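You operate a simulated robot arm through the tools that you are given. There is no shell and no other tool.

Carry out the task below with a simulated robot arm. There is one attempt and no reset: what you move stays moved.

JOB
Tighten the blue gland's nut in the nest and put the gland back.
Fine: clamp it before you turn, till the nut's line meets the arrow; free the clamp to lift it out.

Only the result counts: the job must be done as asked and must still hold three seconds after the hand-in. Knocking over, shifting, dropping, spilling or breaking anything else fails it.

ROBOT AND FRAMES
A 5-joint arm with a two-finger parallel gripper, fixed in place. Base frame: the origin is at the foot of the arm, x ahead of it, y to its left, z up; the work surface is at about z = 0.8. Lengths are in m, angles in degrees, forces in N, time in s.
It reaches about 1.134 m from its shoulder. Its first joint turns from -149.0 to 149.0 degrees. Payload 1.57 kg.
The tool frame sits at the grasp point between the pads (the TCP): z along the fingers, y along the line on which they close. The tips reach 0.03 m beyond it. Largest opening 0.11 m; finger width 0.024, thickness 0.012; the body of the gripper, 0.048 by 0.112 m, starts 0.078 m behind the TCP.
Orientation is told as [roll, pitch, yaw] about the base's x, y, z axes, in that order, counted from this pose: with the fingers straight down and closing along the base's y, the tool's x points along the base's -x, its y along +y and its z along -z.

CONTROLS
- The arm moves only by the tool drive_tool. Its argument "deltas" is a list of rows, each a list of 7 numbers: the shift along the base's x, y, z in mm, then the turn, a rotation vector about the base's x, y, z in degrees, then the opening, from 0 (shut) to 1 (fully open). In form: [[dx, dy, dz, rx, ry, rz, gripper], ...]. A call has 1 to 20 rows; each row is the pose to reach, as a shift and turn from the pose commanded when the call began. A row lasts 0.2 s, in which the tool goes at most 0.05 m and 8.6 degrees; a call with a longer step from one row to the next is refused whole, and so is a gripper value outside its range. A pose out of reach is approached as far as the arm can. The call stops where the force on the tool passes 40 N (or 10 N more than at its start, if that is more) or the arm is blocked; 0.2 s more then pass. Each finger travels about 0.153 m/s and halts on what it meets, pressing with about 32 N; the grip force reading is that of the motor and also rises with nothing between the fingers. The clock runs only during rows and for 0.2 s after the last one: add rows that repeat a pose to give the fingers time. The reply holds the time, the measured pose of the TCP, the force on the tool along the base axes, the opening and the grip force, in the units named above and with some noise, with the torque about the TCP (base axes, N m) and any sound that the robot's microphone picked up.
- Cameras (640 x 400 px; columns grow to the right, rows downward): "scene" is fixed at [0.0427, -0.6551, 1.5427]; the picture's right is [-0.55, -0.84, 0.00], its down [-0.79, 0.52, -0.32] and it looks along [0.27, -0.17, -0.95] (base axes); focal length 313 px, centre (320, 200). "wrist" rides on the gripper at [0.07, 0.016, -0.141] in the tool frame; the picture's right is [-0.23, 0.97, 0.00], its down [-0.86, -0.20, -0.48] and it looks along [-0.47, -0.11, 0.88] (tool axes); focal length 222 px, centre (320, 200). There is no depth. A picture from a camera that has moved, and an enlarged one, comes with that camera's place and axes in the base frame and with its lens. The place of the scene camera against the robot may be out by one fixed shift of up to 0.018 m in any direction.
- get_image(camera): a new picture of that camera. It takes no simulated time.
- move_column(by): slides the trunk up (or, below 0, down) by that many m; the arm rides with it, the base frame stays. It gives what a move gives, with no picture.
- enlarge(camera, box): a new picture of the part [left, top, right, bottom] of that camera's present view, enlarged. It takes no simulated time.
- close_job(): hands the job in; it is judged then, once.

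Nothing tells you positions but the pictures and the camera data. Unless the task says otherwise, let go and move clear before handing in.

The tools are called after "Request:" as a command line: name --pt "numbers of a row" for each row, then --argument value for the rest, lists and objects as JSON in quotes. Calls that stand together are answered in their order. drive_tool: Moves the arm, as the interface text tells. Its arguments: {"type":"object","properties":{"deltas":{"type":"array","items":{"type":"array","items":{"type":"number"}}}},"required":["deltas"]} The other tools are called the same way: move_column (by) slides the trunk up or down; get_image (camera) takes a picture; enlarge (camera, box) takes an enlarged picture of a part of a camera's view; close_job () hands the job in.

At the start:

```text
t: 0.0
position: [0.2049, -0.5519, 1.0932]
ee_rot: [0.1, -0.1, -0.1]
wrist_force: [-0.6, 0.3, 0.0]
torque: [0.01, 0.0, 0.01]
width: 0.1101
finger_force: 0.1
trunk travel left (down, up): [-0.827, 0.143]
```

scene: 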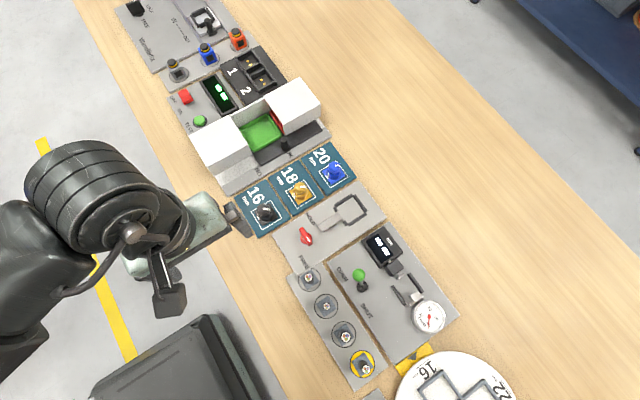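
wrist: 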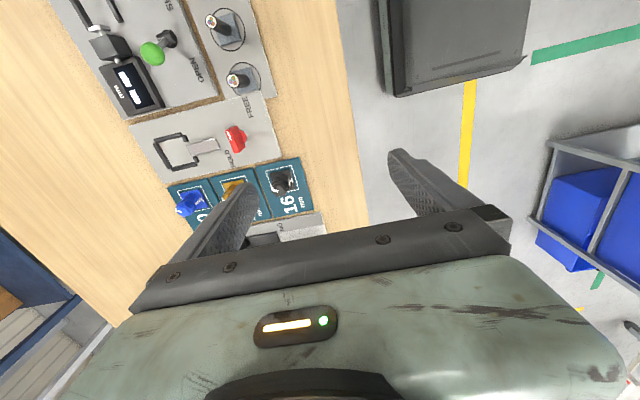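

I see a bench with several stations: a teal board with glands marked 16, 18 and 20 (the blue one at 20), and next to it a panel with a red knob (FREE/HOLD) and a frame-like nest. I'll enlarge these before moving anything.

Request:
enlarge --camera "scene" --box '[220, 130, 400, 260]'

Request:
enlarge --camera "wrist" --box '[90, 80, 330, 230]'

Request:
enlarge --camera "scene" --box '[260, 180, 480, 390]'

Request:
enlarge --camera "scene" --box '[110, 0, 330, 150]'

```text
3.08 times, centred on (310, 195) of scene
camera zoom: at [0.0427, -0.6551, 1.5427], right [-0.55, -0.84, 0.0], down [-0.79, 0.52, -0.32], along [0.27, -0.17, -0.95], focal length 963 px, centre (351, 215)
```

zoom: 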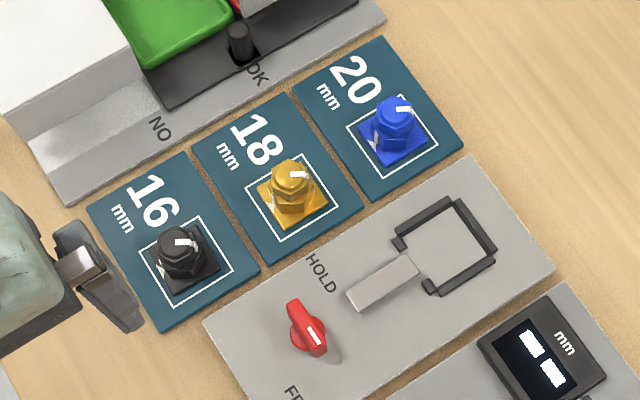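

```text
2.67 times, centred on (210, 155) of wrist
camera zoom: at [0.1357, -0.5364, 1.2344], right [0.23, 0.97, 0.0], down [0.86, -0.2, 0.48], along [0.47, -0.11, -0.88], focal length 592 px, centre (613, 320)
```

zoom: 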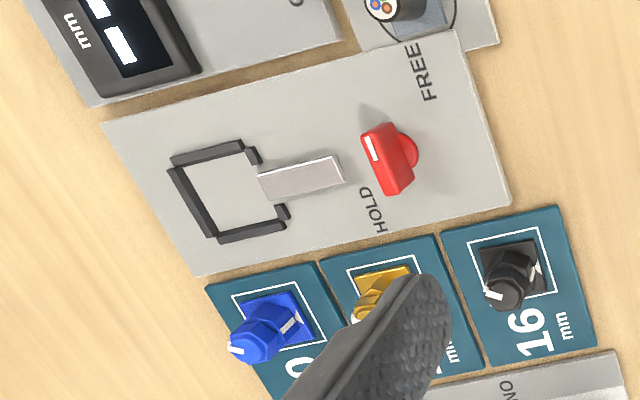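

```text
1.90 times, centred on (370, 285) of scene
camera zoom: at [0.0427, -0.6551, 1.5427], right [-0.55, -0.84, 0.0], down [-0.79, 0.52, -0.32], along [0.27, -0.17, -0.95], focal length 596 px, centre (225, 38)
```

zoom: 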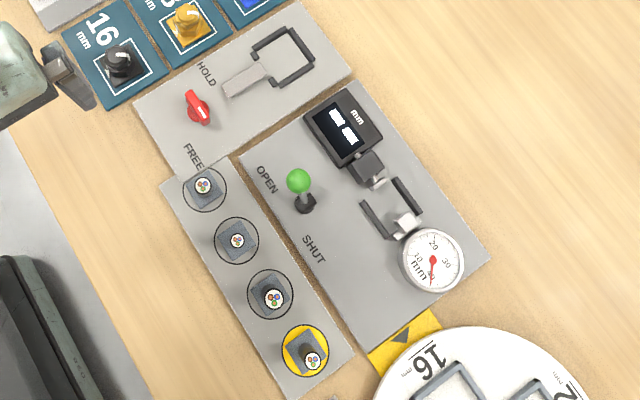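

```text
2.67 times, centred on (220, 75) of scene
camera zoom: at [0.0427, -0.6551, 1.5427], right [-0.55, -0.84, 0.0], down [-0.79, 0.52, -0.32], along [0.27, -0.17, -0.95], focal length 834 px, centre (587, 533)
```

zoom: 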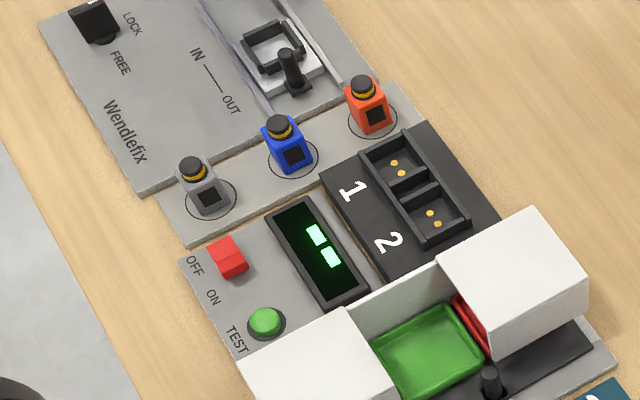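

The blue gland is at about (0.286, -0.851), the nest at about (0.187, -0.833) and the red knob at about (0.188, -0.705), all roughly aligned with the base axes. I'll move the hand high over the nest for a close look.

Request:
drive_tool --pt "0 -45 0 0 0 0 1" --pt "0 -90 0 0 0 0 1" --pt "-10 -135 0 0 0 0 1" --pt "-20 -180 0 0 0 0 1" --pt "-40 -220 -20 0 0 0 1" --pt "-55 -260 -40 0 0 0 1" --pt "-55 -280 -60 0 0 0 1" --pt "-55 -280 -60 0 0 0 1"

Request:
get_image --camera "wrist"

Request:
get_image --camera "scene"

```text
t: 1.8
position: [0.1512, -0.8333, 1.0931]
ee_rot: [0.1, -0.1, 0.0]
wrist_force: [0.6, 1.0, -1.2]
torque: [0.03, 0.02, 0.02]
width: 0.11
finger_force: 0.0
out of reach, approached as far as the arm can: row 5, 6, 7, 8
trunk travel left (down, up): [-0.827, 0.143]
```

```text
taken
camera wrist: at [0.0811, -0.8164, 1.2345], right [0.23, 0.97, 0.0], down [0.86, -0.2, 0.48], along [0.47, -0.11, -0.88], focal length 222 px, centre (320, 200)
```

wrist: 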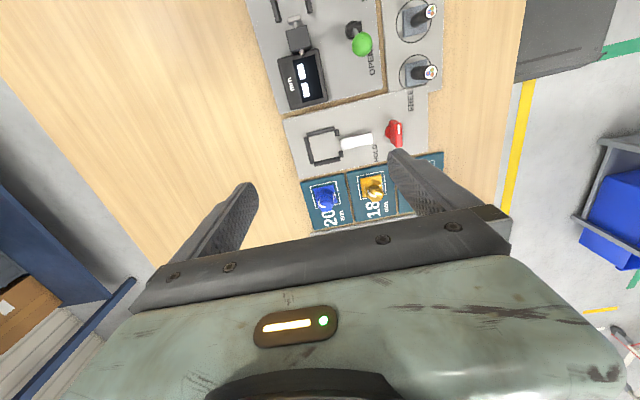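

```text
taken
```

scene: 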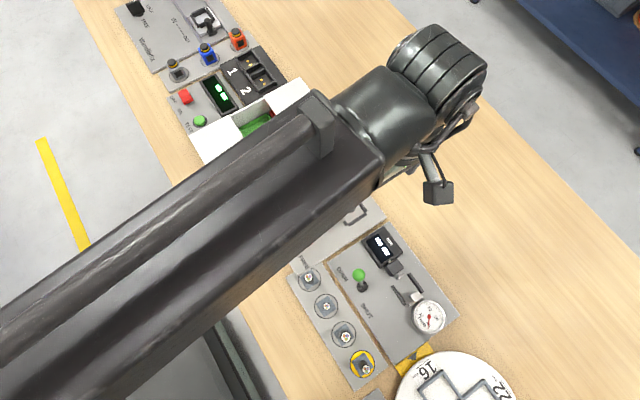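

The arm can't go lower from this trunk height, so I'll bring the trunk down a bit. The tool will stay well above the bench.

Request:
move_column --by -0.1

Request:
get_image --camera "wrist"

Request:
get_image --camera "scene"

```text
t: 3.1
position: [0.1523, -0.8328, 0.9933]
ee_rot: [0.0, 0.0, -0.1]
wrist_force: [0.0, -0.4, -0.1]
torque: [0.01, -0.01, 0.01]
width: 0.1102
finger_force: 0.0
trunk travel left (down, up): [-0.727, 0.243]
```

```text
taken
camera wrist: at [0.0814, -0.8163, 1.1345], right [0.23, 0.97, 0.0], down [0.86, -0.2, 0.48], along [0.47, -0.11, -0.88], focal length 222 px, centre (320, 200)
```

wrist: 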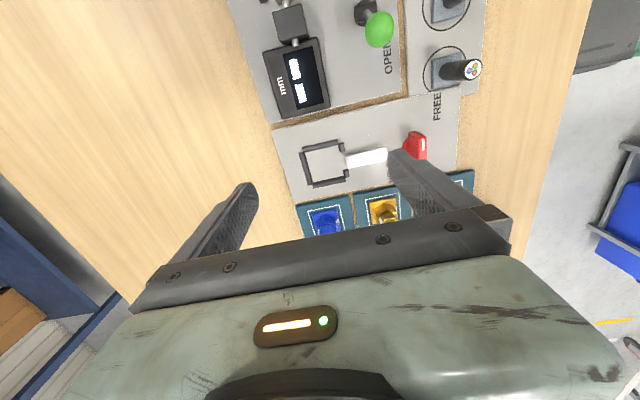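

```text
taken
```

scene: 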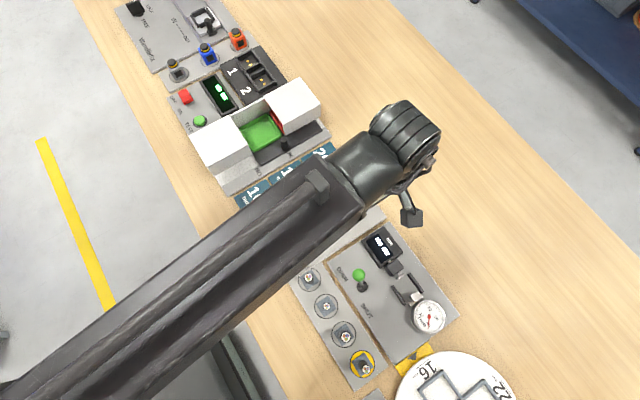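

I'm closer now, so I'll zoom in on the gland, the nest and the knob.

Request:
enlarge --camera "wrist" --box '[270, 120, 480, 250]'

Request:
enlarge --camera "wrist" --box '[290, 195, 370, 245]'

```text
3.05 times, centred on (375, 185) of wrist
camera zoom: at [0.0814, -0.8163, 1.1345], right [0.23, 0.97, 0.0], down [0.86, -0.2, 0.48], along [0.47, -0.11, -0.88], focal length 677 px, centre (152, 246)
```

zoom: 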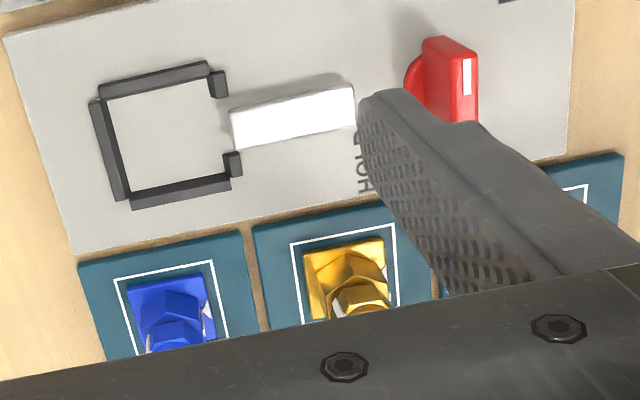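

```text
8.00 times, centred on (330, 220) of wrist
camera zoom: at [0.0814, -0.8163, 1.1345], right [0.23, 0.97, 0.0], down [0.86, -0.2, 0.48], along [0.47, -0.11, -0.88], focal length 1777 px, centre (240, 40)
```

zoom: 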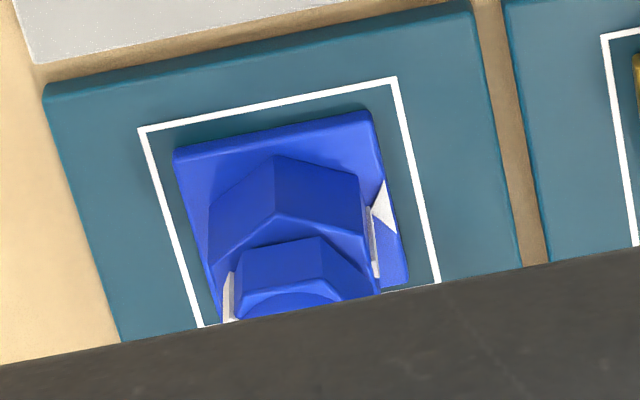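

The gland has a square base with an arrow and a hex nut with a white line. I'll put the wrist camera straight above the blue gland for a clean top view, staying high over the test station.

Request:
drive_tool --pt "0 0 30 0 0 0 1" --pt "40 -5 40 0 0 0 1" --pt "80 -15 40 0 0 0 1" --pt "120 -20 40 0 0 0 1" --pt "160 -25 40 0 0 0 1" --pt "190 -30 40 0 0 0 1" --pt "205 -35 40 0 0 0 1" --pt "205 -35 40 0 0 0 1"

Request:
get_image --camera "wrist"

Request:
enlarge --camera "wrist" --box '[280, 50, 360, 100]'

```text
t: 4.9
position: [0.3442, -0.847, 0.9937]
ee_rot: [-0.1, 0.0, -0.1]
wrist_force: [-0.2, 0.6, 0.5]
torque: [0.01, 0.06, -0.02]
width: 0.1098
finger_force: 0.0
out of reach, approached as far as the arm can: row 1, 2, 3, 4, 5, 6, 7, 8
trunk travel left (down, up): [-0.727, 0.243]
```

```text
taken
camera wrist: at [0.2732, -0.8307, 1.1343], right [0.23, 0.97, 0.0], down [0.85, -0.2, 0.48], along [0.47, -0.11, -0.88], focal length 222 px, centre (320, 200)
```

wrist: 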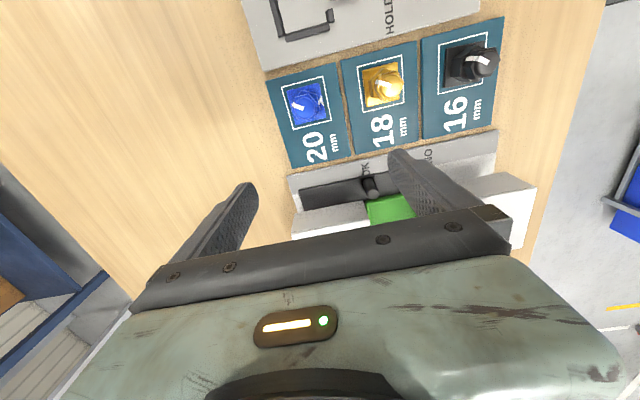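

```text
8.00 times, centred on (320, 75) of wrist
camera zoom: at [0.2732, -0.8307, 1.1343], right [0.23, 0.97, 0.0], down [0.85, -0.2, 0.48], along [0.47, -0.11, -0.88], focal length 1777 px, centre (320, 1200)
```

zoom: 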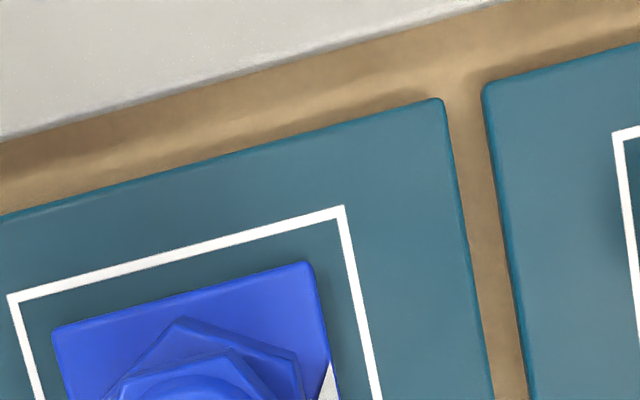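

Height commands through the arm didn't take effect, though x and y did. I'll test a pure vertical step to see whether height only comes from the trunk.

Request:
drive_tool --pt "0 0 10 0 0 0 1" --pt "0 0 20 0 0 0 1" --pt "0 0 20 0 0 0 1"

Request:
enlarge --camera "wrist" --box '[265, 60, 365, 135]'

Request:
enlarge --camera "scene" --box '[220, 130, 400, 260]'

```text
t: 5.7
position: [0.3431, -0.8471, 0.993]
ee_rot: [0.0, 0.0, 0.0]
wrist_force: [0.2, -0.3, 0.5]
torque: [0.02, 0.03, 0.02]
width: 0.1101
finger_force: 0.1
out of reach, approached as far as the arm can: row 1, 2, 3
trunk travel left (down, up): [-0.727, 0.243]
```

```text
5.33 times, centred on (315, 98) of wrist
camera zoom: at [0.2735, -0.8304, 1.1344], right [0.23, 0.97, 0.0], down [0.86, -0.2, 0.48], along [0.47, -0.11, -0.88], focal length 1185 px, centre (347, 747)
```

zoom: 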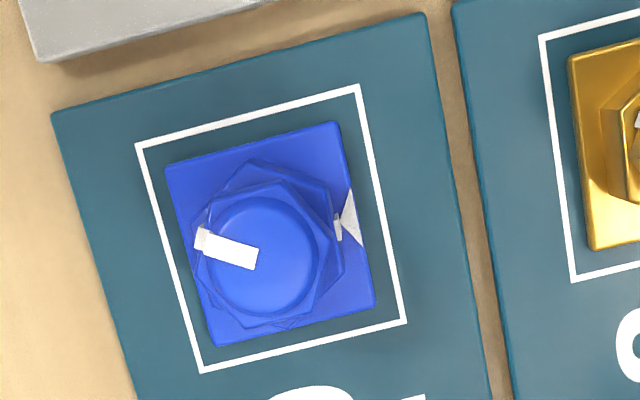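

```text
3.08 times, centred on (310, 195) of scene
camera zoom: at [0.0427, -0.6551, 1.5427], right [-0.55, -0.84, 0.0], down [-0.79, 0.52, -0.32], along [0.27, -0.17, -0.95], focal length 963 px, centre (351, 215)
```

zoom: 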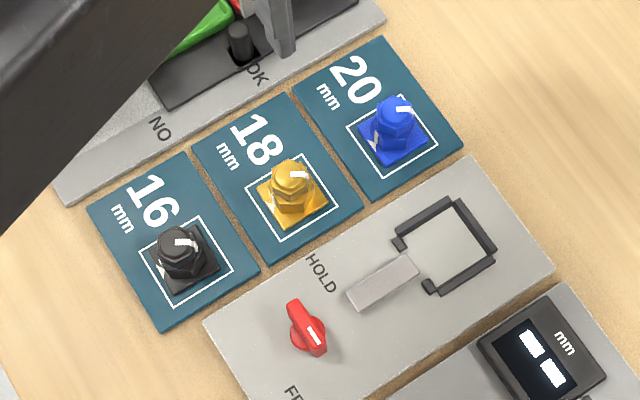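

Height does come only from the trunk, so I'll use it for all vertical moves. The gland is centred near (0.298, -0.856), its arrow faces +y, and the nut's line sits at about -123°, so tightening is about 147° clockwise. Next I'll look straight down on the nest.

Request:
drive_tool --pt "-40 0 0 0 0 0 1" --pt "-74 -7 0 0 0 0 1" --pt "-74 -7 0 0 0 0 1"

Request:
enlarge --camera "wrist" --box '[270, 30, 430, 130]'

Request:
enlarge --camera "wrist" --box '[280, 120, 380, 190]'

```text
t: 6.5
position: [0.2694, -0.8539, 0.9931]
ee_rot: [-0.1, 0.0, 0.0]
wrist_force: [-0.8, 0.2, -0.1]
torque: [-0.01, -0.01, 0.0]
width: 0.1102
finger_force: 0.0
trunk travel left (down, up): [-0.727, 0.243]
```

```text
4.00 times, centred on (350, 80) of wrist
camera zoom: at [0.1997, -0.837, 1.1344], right [0.23, 0.97, 0.0], down [0.85, -0.2, 0.48], along [0.47, -0.11, -0.88], focal length 888 px, centre (200, 680)
```

zoom: 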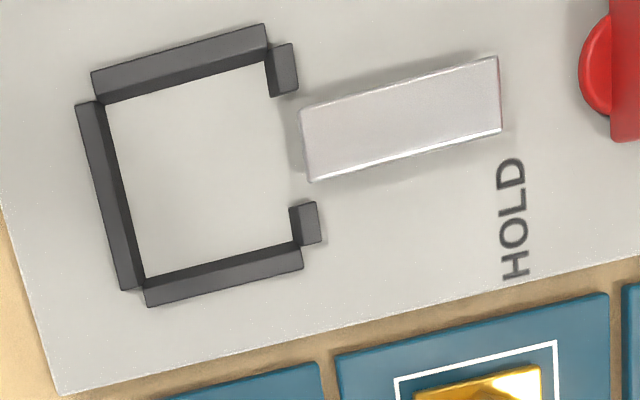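

```text
5.71 times, centred on (330, 155) of wrist
camera zoom: at [0.1997, -0.837, 1.1344], right [0.23, 0.97, 0.0], down [0.85, -0.2, 0.48], along [0.47, -0.11, -0.88], focal length 1269 px, centre (263, 457)
```

zoom: 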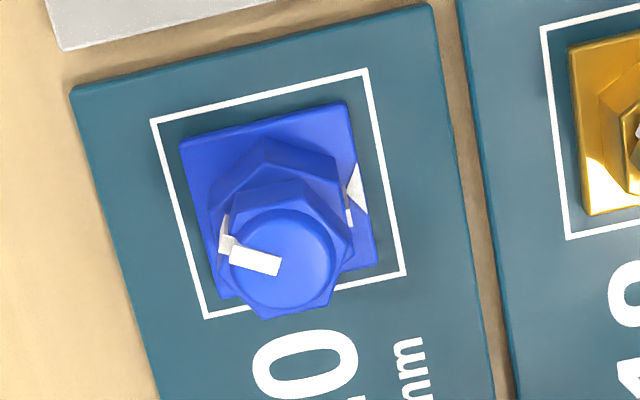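

The nest's inside is about 51 × 50 mm, centred near (0.195, -0.835), and the gland base is 43 mm square. I'll zoom in on the nut for its hex orientation and then check the knob.

Request:
enlarge --camera "wrist" --box '[308, 134, 352, 180]'

Request:
drive_tool --pt "0 45 0 0 0 0 1" --pt "0 90 0 0 0 0 1" --pt "0 128 0 0 0 0 1" --pt "0 128 0 0 0 0 1"

Request:
get_image --camera "wrist"

Request:
enlarge --camera "wrist" --box '[270, 30, 390, 110]'

```text
8.70 times, centred on (330, 157) of wrist
camera zoom: at [0.1997, -0.837, 1.1344], right [0.23, 0.97, 0.0], down [0.85, -0.2, 0.48], along [0.47, -0.11, -0.88], focal length 1932 px, centre (233, 574)
```

zoom: 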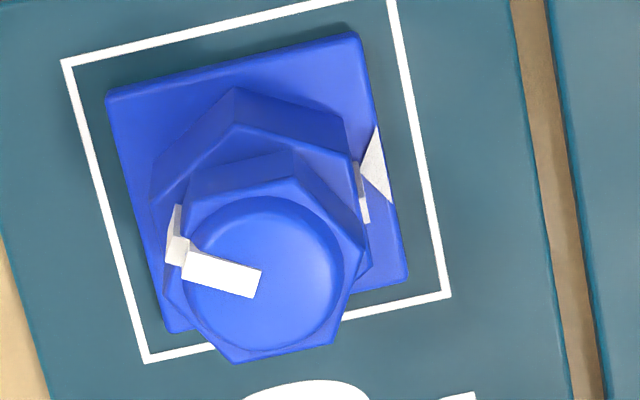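

```text
t: 7.5
position: [0.2699, -0.7265, 0.9942]
ee_rot: [0.1, -0.1, 0.0]
wrist_force: [-0.2, 0.3, 0.9]
torque: [-0.03, -0.01, 0.0]
width: 0.1102
finger_force: 0.1
trunk travel left (down, up): [-0.727, 0.243]
```

```text
taken
camera wrist: at [0.199, -0.711, 1.1345], right [0.23, 0.97, 0.0], down [0.86, -0.2, 0.48], along [0.47, -0.11, -0.88], focal length 222 px, centre (320, 200)
```

wrist: 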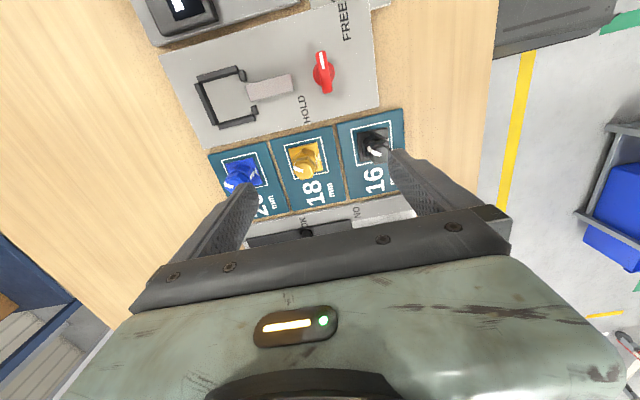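

```text
5.00 times, centred on (330, 70) of wrist
camera zoom: at [0.199, -0.711, 1.1345], right [0.23, 0.97, 0.0], down [0.86, -0.2, 0.48], along [0.47, -0.11, -0.88], focal length 1111 px, centre (270, 850)
```

zoom: 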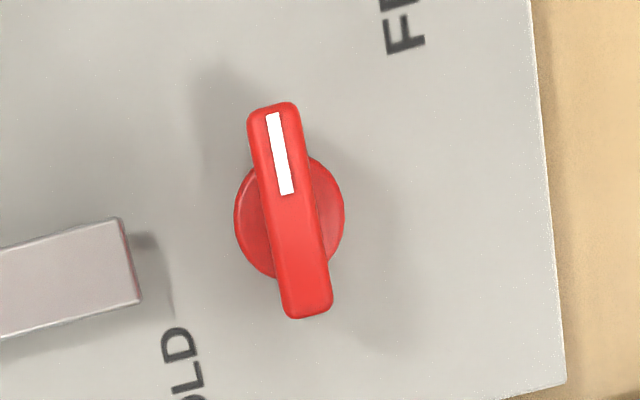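

The knob at about (0.1945, -0.7055) points to -x, which is FREE, and the nut's line sits mid-flat with its flats about 29° off the base axes. I'll move above the blue gland, turn the tool +29° and narrow the fingers, then check the alignment.

Request:
drive_tool --pt "8 -35 0 0 0 8 0.8" --pt "15 -70 0 0 0 16 0.7" --pt "22 -105 0 0 0 24 0.6" --pt "29 -129 0 0 0 29 0.55" --pt "29 -129 0 0 0 29 0.55"

Request:
get_image --camera "wrist"

Request:
enlarge --camera "wrist" --box '[270, 90, 370, 200]'

```text
t: 8.7
position: [0.2977, -0.8558, 0.9936]
ee_rot: [0.0, -0.1, 29.1]
wrist_force: [0.1, 0.4, -0.3]
torque: [0.0, 0.02, 0.01]
width: 0.0606
finger_force: 0.1
trunk travel left (down, up): [-0.727, 0.243]
```

```text
taken
camera wrist: at [0.2285, -0.8753, 1.1344], right [-0.27, 0.96, 0.0], down [0.84, 0.24, 0.48], along [0.46, 0.13, -0.88], focal length 222 px, centre (320, 200)
```

wrist: 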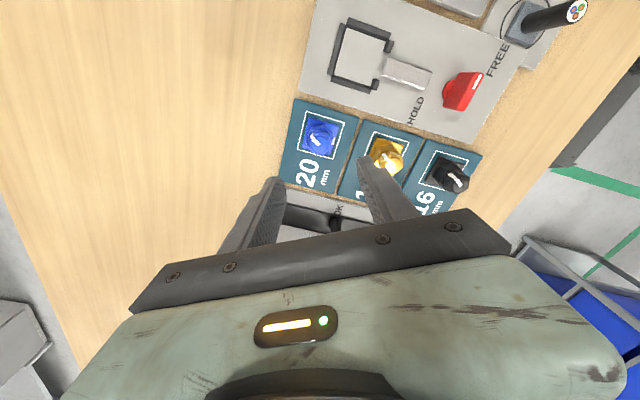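

```text
3.64 times, centred on (320, 145) of wrist
camera zoom: at [0.2285, -0.8753, 1.1344], right [-0.27, 0.96, 0.0], down [0.84, 0.24, 0.48], along [0.46, 0.13, -0.88], focal length 808 px, centre (320, 400)
```

zoom: 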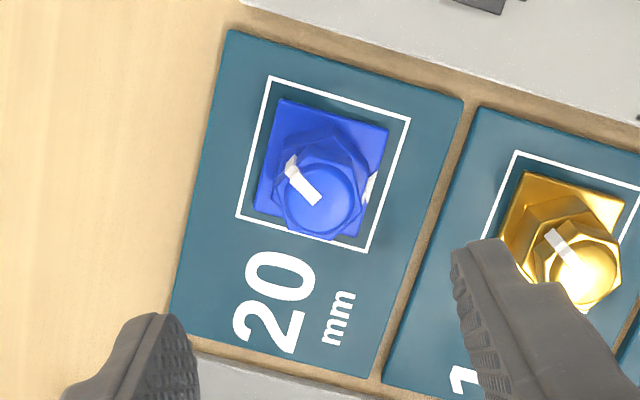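

Request:
enlarge --camera "wrist" --box '[295, 112, 345, 162]'

```text
8.00 times, centred on (320, 137) of wrist
camera zoom: at [0.2285, -0.8753, 1.1344], right [-0.27, 0.96, 0.0], down [0.84, 0.24, 0.48], along [0.46, 0.13, -0.88], focal length 1777 px, centre (320, 704)
```

zoom: 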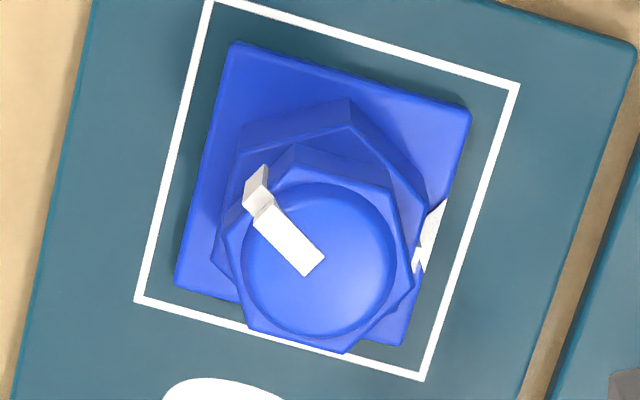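

The nut's top sits on the tool axis and its flats match the fingers to within about 2°. I'll lower the trunk so the fingertips straddle only the nut.

Request:
move_column --by -0.1

Request:
get_image --camera "wrist"

Request:
get_image --camera "scene"

```text
t: 10.1
position: [0.2985, -0.8548, 0.8939]
ee_rot: [0.0, 0.0, 29.0]
wrist_force: [0.2, 0.1, -0.3]
torque: [0.02, 0.01, -0.01]
width: 0.0603
finger_force: 0.1
trunk travel left (down, up): [-0.627, 0.343]
```

```text
taken
camera wrist: at [0.2284, -0.8749, 1.0345], right [-0.27, 0.96, 0.0], down [0.84, 0.24, 0.48], along [0.46, 0.13, -0.88], focal length 222 px, centre (320, 200)
```

wrist: 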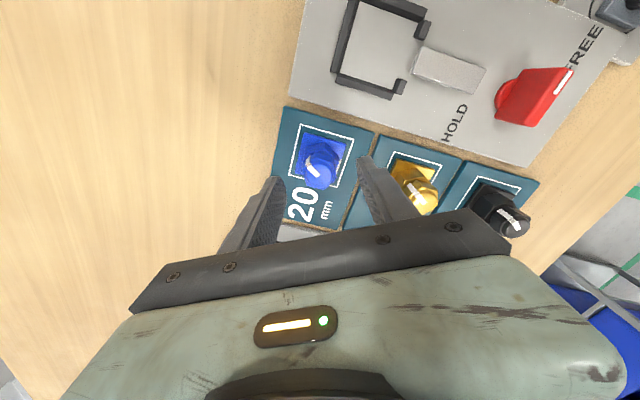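

```text
taken
```

scene: 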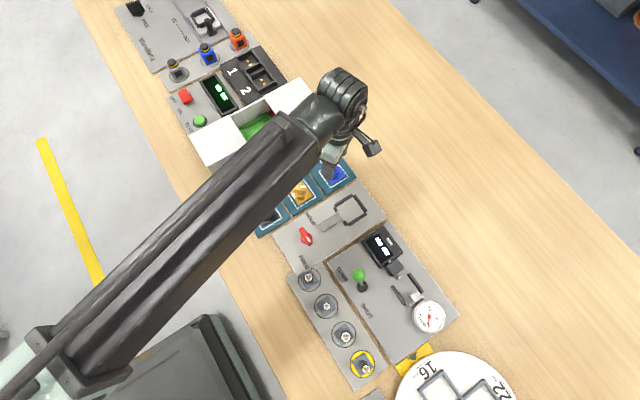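

The gland is still centred between the fingers. I'll descend the last bit and close on the nut.

Request:
move_column --by -0.027

Request:
drive_tool --pt "0 0 0 0 0 0 0.4" --pt "0 0 0 0 0 0 0.3" --pt "0 0 0 0 0 0 0.2" --pt "0 0 0 0 0 0 0.2"

Request:
get_image --camera "wrist"

```text
t: 10.8
position: [0.2985, -0.8547, 0.8667]
ee_rot: [0.1, 0.1, 29.0]
wrist_force: [-0.1, 0.6, -0.3]
torque: [-0.01, -0.02, -0.03]
width: 0.0606
finger_force: 0.1
trunk travel left (down, up): [-0.6, 0.37]
```

```text
t: 11.8
position: [0.2991, -0.8551, 0.8677]
ee_rot: [0.0, -0.1, 28.9]
wrist_force: [0.6, 2.3, 6.0]
torque: [0.04, 0.01, 0.06]
width: 0.0265
finger_force: 32.1
trunk travel left (down, up): [-0.6, 0.37]
```

```text
taken
camera wrist: at [0.2283, -0.8743, 1.008], right [-0.27, 0.96, 0.0], down [0.84, 0.24, 0.48], along [0.46, 0.13, -0.88], focal length 222 px, centre (320, 200)
```

wrist: 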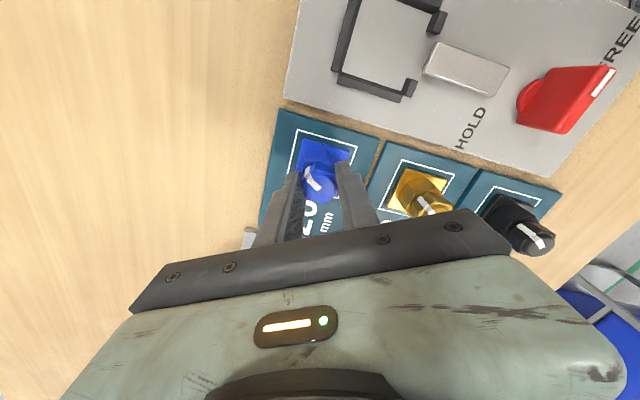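

I have a firm grip on the nut flats, 26.5 mm across. I'll lift the gland a few centimetres.

Request:
move_column --by 0.06

Request:
get_image --camera "wrist"

Request:
enlarge --camera "scene" --box '[220, 110, 400, 240]'

```text
t: 12.8
position: [0.2981, -0.8546, 0.9268]
ee_rot: [0.0, 0.0, 29.0]
wrist_force: [-0.2, 0.2, 1.0]
torque: [-0.01, -0.02, 0.01]
width: 0.0221
finger_force: 0.1
trunk travel left (down, up): [-0.66, 0.31]
```

```text
taken
camera wrist: at [0.2285, -0.875, 1.0674], right [-0.27, 0.96, 0.0], down [0.84, 0.24, 0.48], along [0.46, 0.13, -0.88], focal length 222 px, centre (320, 200)
```

wrist: 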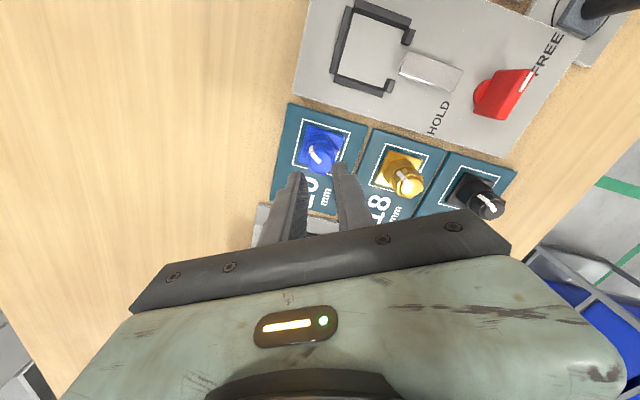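

```text
3.08 times, centred on (310, 175) of scene
camera zoom: at [0.0427, -0.6551, 1.5427], right [-0.55, -0.84, 0.0], down [-0.79, 0.52, -0.32], along [0.27, -0.17, -0.95], focal length 963 px, centre (351, 277)
```

zoom: 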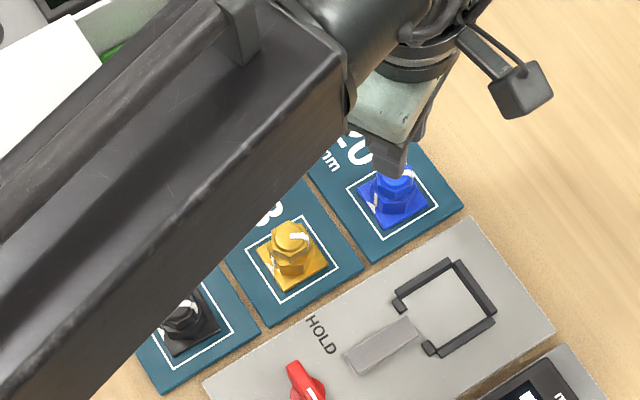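

The grip slipped off upward, so I was holding too high on the nut. I'll check whether the gland is still undisturbed.

Request:
enlarge --camera "wrist" --box '[285, 110, 355, 180]'

Request:
enlarge --camera "scene" --box '[310, 145, 370, 195]'

```text
5.71 times, centred on (320, 145) of wrist
camera zoom: at [0.2285, -0.875, 1.0674], right [-0.27, 0.96, 0.0], down [0.84, 0.24, 0.48], along [0.46, 0.13, -0.88], focal length 1269 px, centre (320, 514)
```

zoom: 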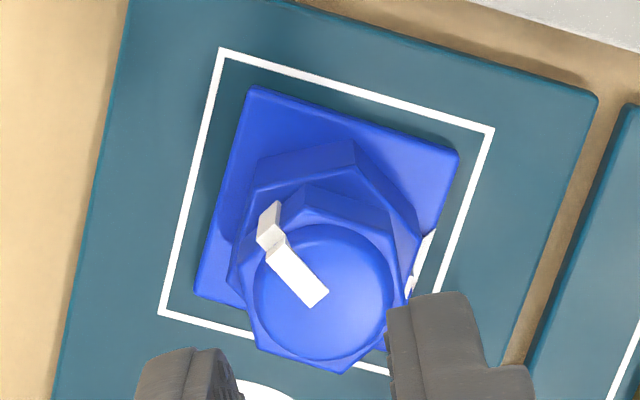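

```text
8.00 times, centred on (340, 170) of scene
camera zoom: at [0.0427, -0.6551, 1.5427], right [-0.55, -0.84, 0.0], down [-0.79, 0.52, -0.32], along [0.27, -0.17, -0.95], focal length 2503 px, centre (160, 440)
```

zoom: 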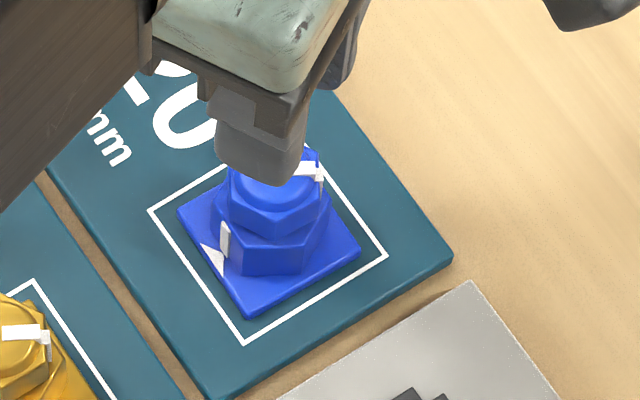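

The gland is still in place. Its body hex is wider than the nut and its flats face ±y, so I'll grip the body with the tool at 0° instead. First I'll check the nest wall height against the fingertips.

Request:
drive_tool --pt "0 0 0 0 0 -8 0.4" --pt "0 0 0 0 0 -16 0.6" --pt "-20 10 0 0 0 -24 0.6" --pt "-50 20 0 0 0 -29 0.6" --pt "-90 20 0 0 0 -29 0.6" --pt "-90 20 0 0 0 -29 0.6"

Request:
get_image --camera "wrist"

Request:
enlarge --camera "wrist" --box '[260, 80, 440, 200]'

Request:
enlarge --camera "scene" --box '[320, 180, 380, 235]'

```text
t: 14.2
position: [0.2074, -0.8358, 0.9266]
ee_rot: [0.0, 0.0, 0.0]
wrist_force: [0.4, 0.6, 0.2]
torque: [0.03, 0.02, 0.0]
width: 0.0659
finger_force: 0.1
trunk travel left (down, up): [-0.66, 0.31]
```

```text
taken
camera wrist: at [0.1371, -0.8194, 1.0674], right [0.23, 0.97, 0.0], down [0.85, -0.2, 0.48], along [0.47, -0.11, -0.88], focal length 222 px, centre (320, 200)
```

wrist: 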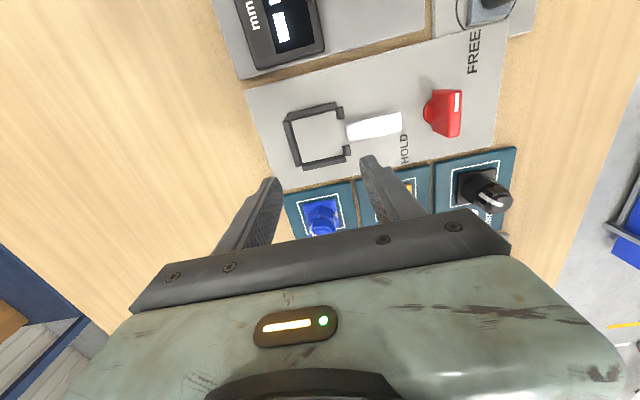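

```text
3.33 times, centred on (350, 140) of wrist
camera zoom: at [0.1371, -0.8194, 1.0674], right [0.23, 0.97, 0.0], down [0.85, -0.2, 0.48], along [0.47, -0.11, -0.88], focal length 740 px, centre (220, 400)
```

zoom: 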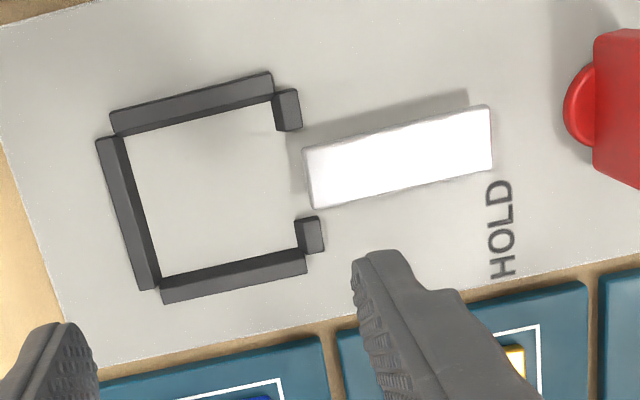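

```text
7.27 times, centred on (350, 208) of scene
camera zoom: at [0.0427, -0.6551, 1.5427], right [-0.55, -0.84, 0.0], down [-0.79, 0.52, -0.32], along [0.27, -0.17, -0.95], focal length 2275 px, centre (102, 146)
```

zoom: 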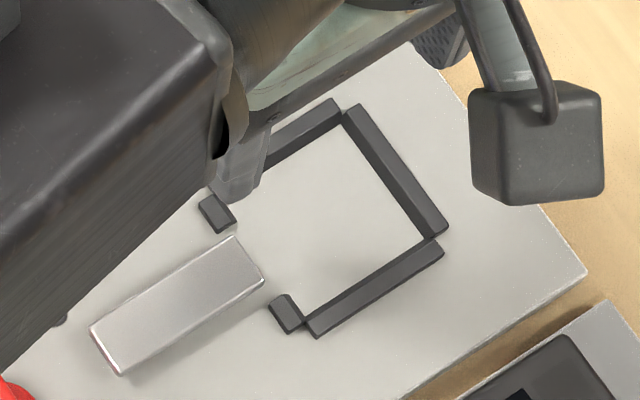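

Request:
enlarge --camera "wrist" --box '[295, 140, 355, 180]'

Request:
enlarge --camera "wrist" --box '[280, 95, 370, 150]'

Request:
enlarge --camera "wrist" --box '[285, 190, 355, 240]'

```text
10.00 times, centred on (325, 160) of wrist
camera zoom: at [0.1371, -0.8194, 1.0674], right [0.23, 0.97, 0.0], down [0.85, -0.2, 0.48], along [0.47, -0.11, -0.88], focal length 2221 px, centre (270, 600)
```

zoom: 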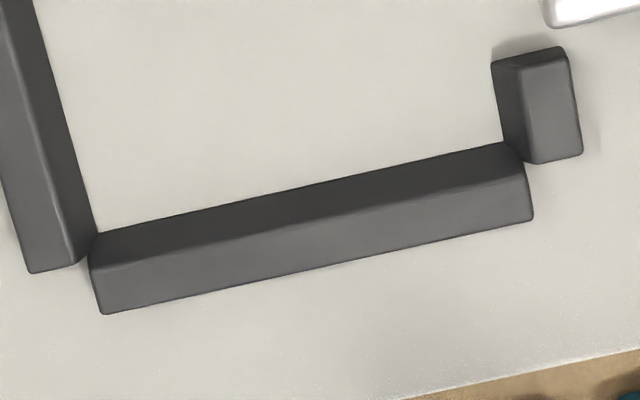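

```text
7.11 times, centred on (325, 122) of wrist
camera zoom: at [0.1371, -0.8194, 1.0674], right [0.23, 0.97, 0.0], down [0.85, -0.2, 0.48], along [0.47, -0.11, -0.88], focal length 1580 px, centre (284, 751)
```

zoom: 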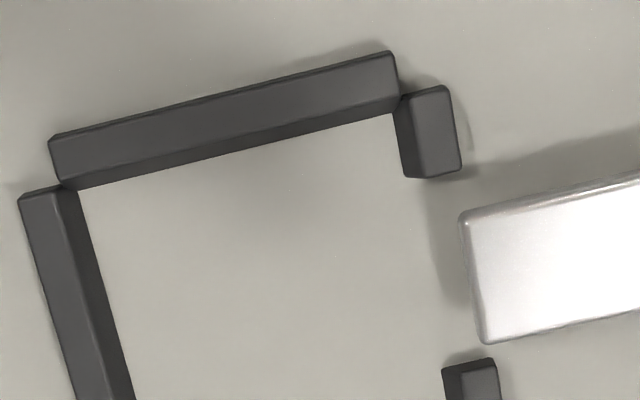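

```text
8.00 times, centred on (320, 215) of wrist
camera zoom: at [0.1371, -0.8194, 1.0674], right [0.23, 0.97, 0.0], down [0.85, -0.2, 0.48], along [0.47, -0.11, -0.88], focal length 1777 px, centre (320, 80)
```

zoom: 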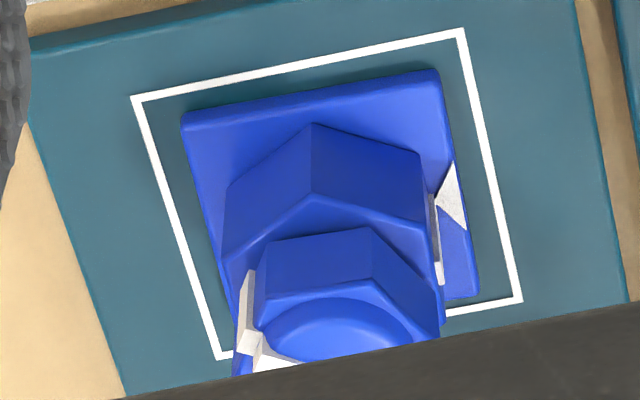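

The gland has a thin base (top about z 0.811), a body hex up to about 0.833 and the nut above that, while the nest walls reach about 0.82. I'll grip the upper part of the body at yaw 0 with the tips near 0.823, so the fingers clear the walls later.

Request:
drive_tool --pt "40 -8 0 0 0 0 0.6" --pt "80 -16 0 0 0 0 0.6" --pt "92 -20 0 0 0 0 0.6" --pt "92 -20 0 0 0 0 0.6"

Request:
enlarge --camera "wrist" --box '[270, 110, 370, 210]'

```text
t: 15.2
position: [0.2996, -0.8553, 0.9254]
ee_rot: [0.0, 0.0, 0.0]
wrist_force: [0.1, 0.3, 0.3]
torque: [-0.01, 0.0, -0.03]
width: 0.0661
finger_force: 0.0
trunk travel left (down, up): [-0.66, 0.31]
```

```text
4.00 times, centred on (320, 160) of wrist
camera zoom: at [0.2288, -0.8401, 1.0674], right [0.23, 0.97, 0.0], down [0.85, -0.2, 0.48], along [0.47, -0.11, -0.88], focal length 888 px, centre (320, 360)
```

zoom: 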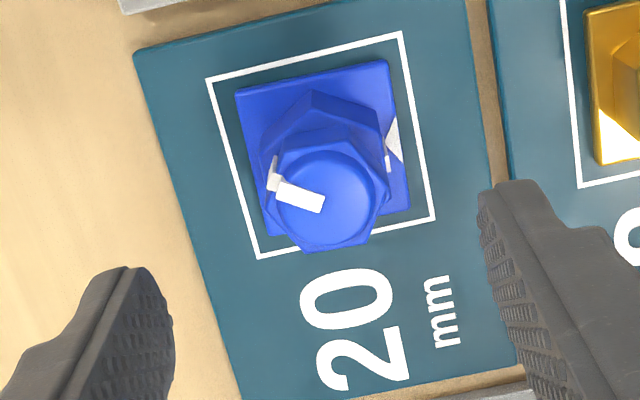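

Request:
drive_tool --pt "-0.5 1.2 0 0 0 0 0.55" --pt "-0.5 1.2 0 0 0 0 0.55"

Request:
move_column --by -0.05

Request:
move_column --by -0.0235

Request:
drive_tool --pt "0 0 0 0 0 0 0.45" --pt "0 0 0 0 0 0 0.35" --pt "0 0 0 0 0 0 0.2" --pt "0 0 0 0 0 0 0.1" --pt "0 0 0 0 0 0 0.1"

Request:
get_image --camera "wrist"

```text
t: 15.8
position: [0.2972, -0.854, 0.9261]
ee_rot: [0.0, 0.0, 0.0]
wrist_force: [1.1, 0.7, -0.9]
torque: [-0.01, -0.02, 0.01]
width: 0.0604
finger_force: 0.0
trunk travel left (down, up): [-0.66, 0.31]
```

```text
t: 16.7
position: [0.2995, -0.8551, 0.8763]
ee_rot: [0.0, 0.0, 0.1]
wrist_force: [-0.2, 0.6, -0.4]
torque: [0.03, 0.0, -0.02]
width: 0.0603
finger_force: 0.2
trunk travel left (down, up): [-0.61, 0.36]
```

```text
t: 17.4
position: [0.2994, -0.8543, 0.8532]
ee_rot: [0.0, -0.1, 0.0]
wrist_force: [-0.4, 0.3, 0.0]
torque: [0.02, 0.0, 0.0]
width: 0.0603
finger_force: 0.0
trunk travel left (down, up): [-0.586, 0.384]
```

```text
t: 18.6
position: [0.3, -0.8556, 0.853]
ee_rot: [-0.1, 0.0, 0.0]
wrist_force: [0.7, -0.5, 0.5]
torque: [-0.05, 0.04, 0.01]
width: 0.0321
finger_force: 32.3
trunk travel left (down, up): [-0.586, 0.384]
```

```text
taken
camera wrist: at [0.2287, -0.8384, 0.9939], right [0.23, 0.97, 0.0], down [0.86, -0.2, 0.48], along [0.47, -0.11, -0.88], focal length 222 px, centre (320, 200)
```

wrist: 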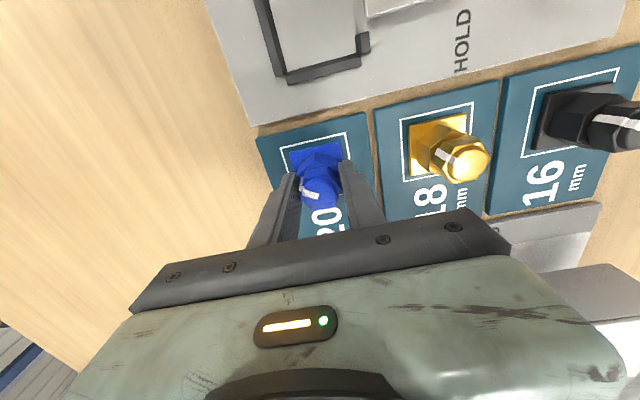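

I'm holding the body flats at 32 mm with no upward push this time. I'll test with a small lift.

Request:
move_column --by 0.015

Request:
get_image --camera "wrist"

```text
t: 19.2
position: [0.2994, -0.8562, 0.8687]
ee_rot: [0.1, 0.1, 0.0]
wrist_force: [0.1, -0.3, -1.6]
torque: [0.02, 0.0, -0.01]
width: 0.0321
finger_force: 32.2
trunk travel left (down, up): [-0.601, 0.369]
```

```text
taken
camera wrist: at [0.2288, -0.8385, 1.0089], right [0.23, 0.97, 0.0], down [0.86, -0.2, 0.48], along [0.47, -0.11, -0.88], focal length 222 px, centre (320, 200)
```

wrist: 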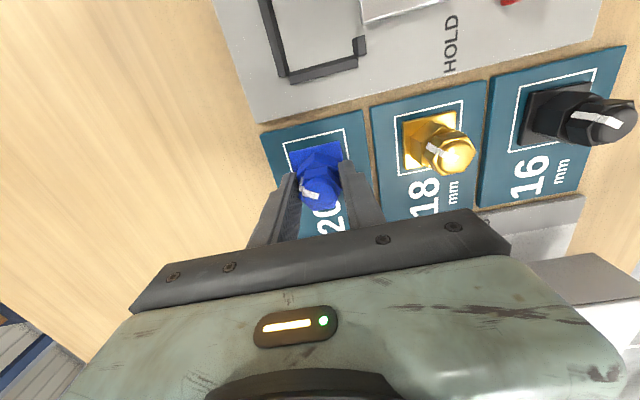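

The gland is lifted and held securely. I'll raise it further and carry it over the nest.

Request:
move_column --by 0.04

Request:
drive_tool --pt "-25 5 0 0 0 0 0.1" --pt "-50 10 0 0 0 0 0.1" --pt "-75 15 0 0 0 0 0.1" --pt "-95 19 0 0 0 0 0.1" --pt "-104.5 20.6 0 0 0 0 0.1" --pt "-104.5 20.6 0 0 0 0 0.1"

Request:
get_image --camera "wrist"

Request:
enlarge --camera "wrist" --box '[250, 90, 390, 220]'

Request:
enlarge --camera "scene" --box '[300, 160, 400, 240]'

```text
t: 20.1
position: [0.2995, -0.8546, 0.9079]
ee_rot: [0.0, 0.1, -0.1]
wrist_force: [-0.4, 0.1, -1.9]
torque: [0.0, 0.01, -0.01]
width: 0.0323
finger_force: 31.7
trunk travel left (down, up): [-0.641, 0.329]
```

```text
t: 21.5
position: [0.1943, -0.8349, 0.9093]
ee_rot: [0.0, 0.0, 0.0]
wrist_force: [-0.6, 0.8, -1.3]
torque: [0.01, -0.03, -0.02]
width: 0.0317
finger_force: 31.7
trunk travel left (down, up): [-0.641, 0.329]
```

```text
taken
camera wrist: at [0.1238, -0.818, 1.0489], right [0.23, 0.97, 0.0], down [0.86, -0.2, 0.48], along [0.47, -0.11, -0.88], focal length 222 px, centre (320, 200)
```

wrist: 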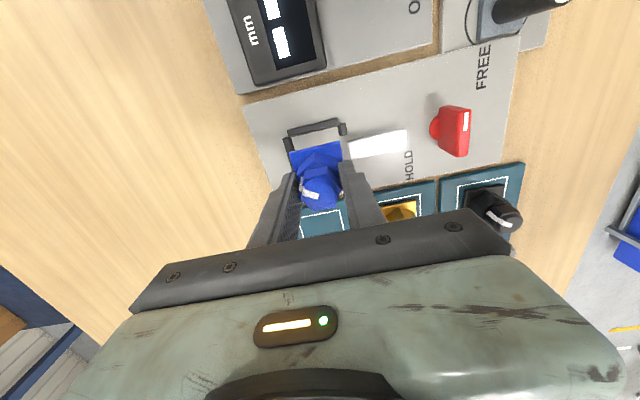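

```text
3.08 times, centred on (320, 155) of wrist
camera zoom: at [0.1238, -0.818, 1.0489], right [0.23, 0.97, 0.0], down [0.86, -0.2, 0.48], along [0.47, -0.11, -0.88], focal length 684 px, centre (320, 338)
```

zoom: 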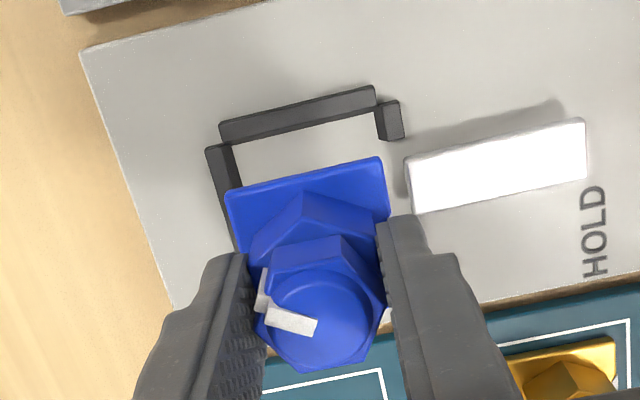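

```text
5.00 times, centred on (350, 200) of scene
camera zoom: at [0.0427, -0.6551, 1.5427], right [-0.55, -0.84, 0.0], down [-0.79, 0.52, -0.32], along [0.27, -0.17, -0.95], focal length 1564 px, centre (170, 200)
```

zoom: 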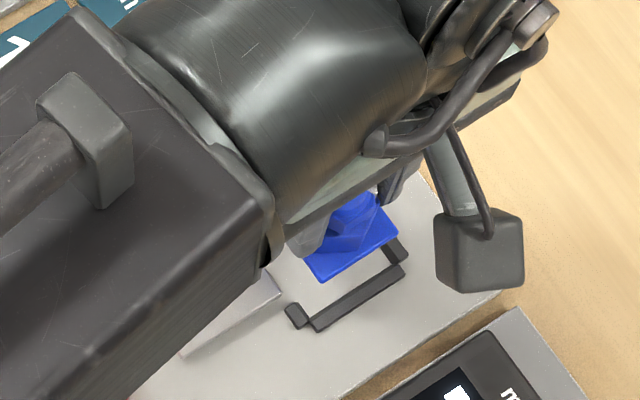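

The gland is over the nest. From the images I estimate about 1.5 mm more in +x is needed, so I'll adjust and come part-way down to recheck.

Request:
drive_tool --pt "1.5 0 0 0 0 0 0.1" --pt "1.5 0 0 0 0 0 0.1"

Request:
move_column --by -0.03

Request:
enlarge --camera "wrist" --box '[260, 100, 380, 200]'

Request:
enlarge --camera "scene" --box '[320, 180, 390, 236]'

```text
t: 22.1
position: [0.1962, -0.8362, 0.9074]
ee_rot: [0.0, 0.0, 0.0]
wrist_force: [1.3, -0.6, 0.1]
torque: [0.02, 0.01, -0.01]
width: 0.0319
finger_force: 32.6
trunk travel left (down, up): [-0.641, 0.329]
```

```text
t: 22.8
position: [0.1961, -0.8351, 0.8773]
ee_rot: [0.0, 0.0, 0.0]
wrist_force: [-0.8, -0.2, -0.7]
torque: [0.03, -0.01, 0.0]
width: 0.032
finger_force: 32.1
trunk travel left (down, up): [-0.611, 0.359]
```

```text
4.00 times, centred on (320, 150) of wrist
camera zoom: at [0.1257, -0.8181, 1.0188], right [0.23, 0.97, 0.0], down [0.86, -0.2, 0.48], along [0.47, -0.11, -0.88], focal length 888 px, centre (320, 400)
```

zoom: 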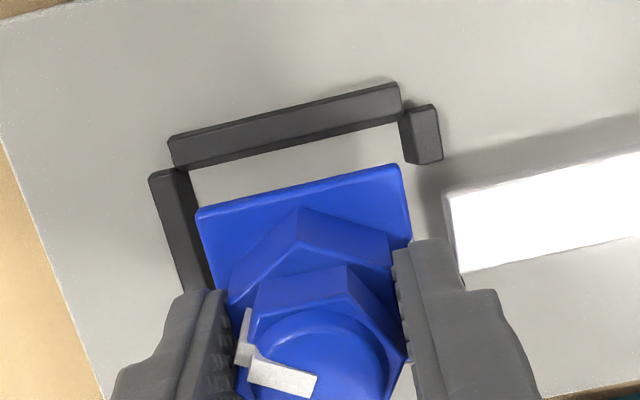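

```text
7.14 times, centred on (355, 208) of scene
camera zoom: at [0.0427, -0.6551, 1.5427], right [-0.55, -0.84, 0.0], down [-0.79, 0.52, -0.32], along [0.27, -0.17, -0.95], focal length 2235 px, centre (70, 143)
```

zoom: 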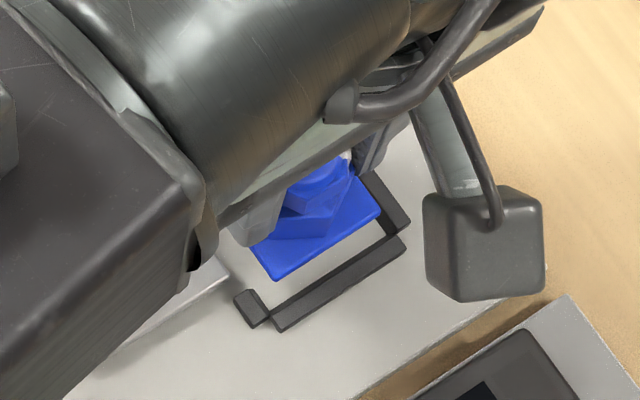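

Request:
move_column --by -0.01

Request:
enlarge --camera "wrist" --box '[260, 90, 380, 190]'

Request:
enlarge --camera "scene" --box '[320, 180, 390, 236]'

```text
t: 23.4
position: [0.196, -0.834, 0.868]
ee_rot: [0.0, 0.1, 0.0]
wrist_force: [0.2, -0.3, -0.7]
torque: [-0.01, -0.05, 0.01]
width: 0.0321
finger_force: 31.6
trunk travel left (down, up): [-0.601, 0.369]
```

```text
4.00 times, centred on (320, 140) of wrist
camera zoom: at [0.1257, -0.8181, 1.0088], right [0.23, 0.97, 0.0], down [0.86, -0.2, 0.48], along [0.47, -0.11, -0.88], focal length 888 px, centre (320, 440)
```

zoom: 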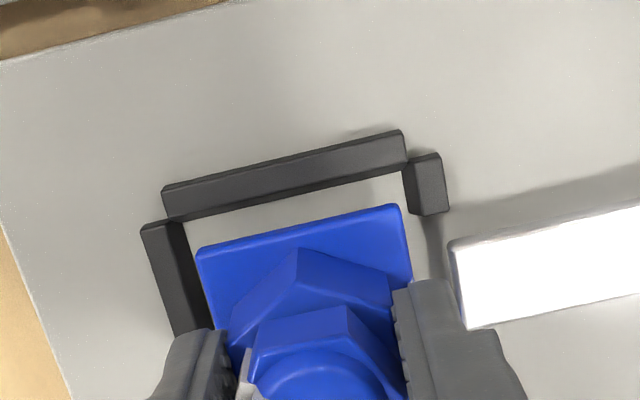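

```text
7.14 times, centred on (355, 208) of scene
camera zoom: at [0.0427, -0.6551, 1.5427], right [-0.55, -0.84, 0.0], down [-0.79, 0.52, -0.32], along [0.27, -0.17, -0.95], focal length 2235 px, centre (70, 143)
```

zoom: 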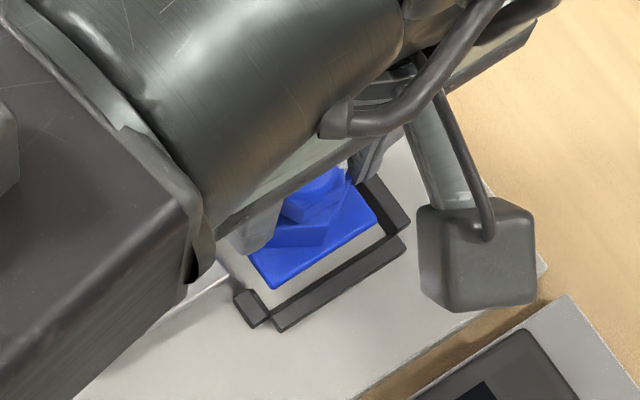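

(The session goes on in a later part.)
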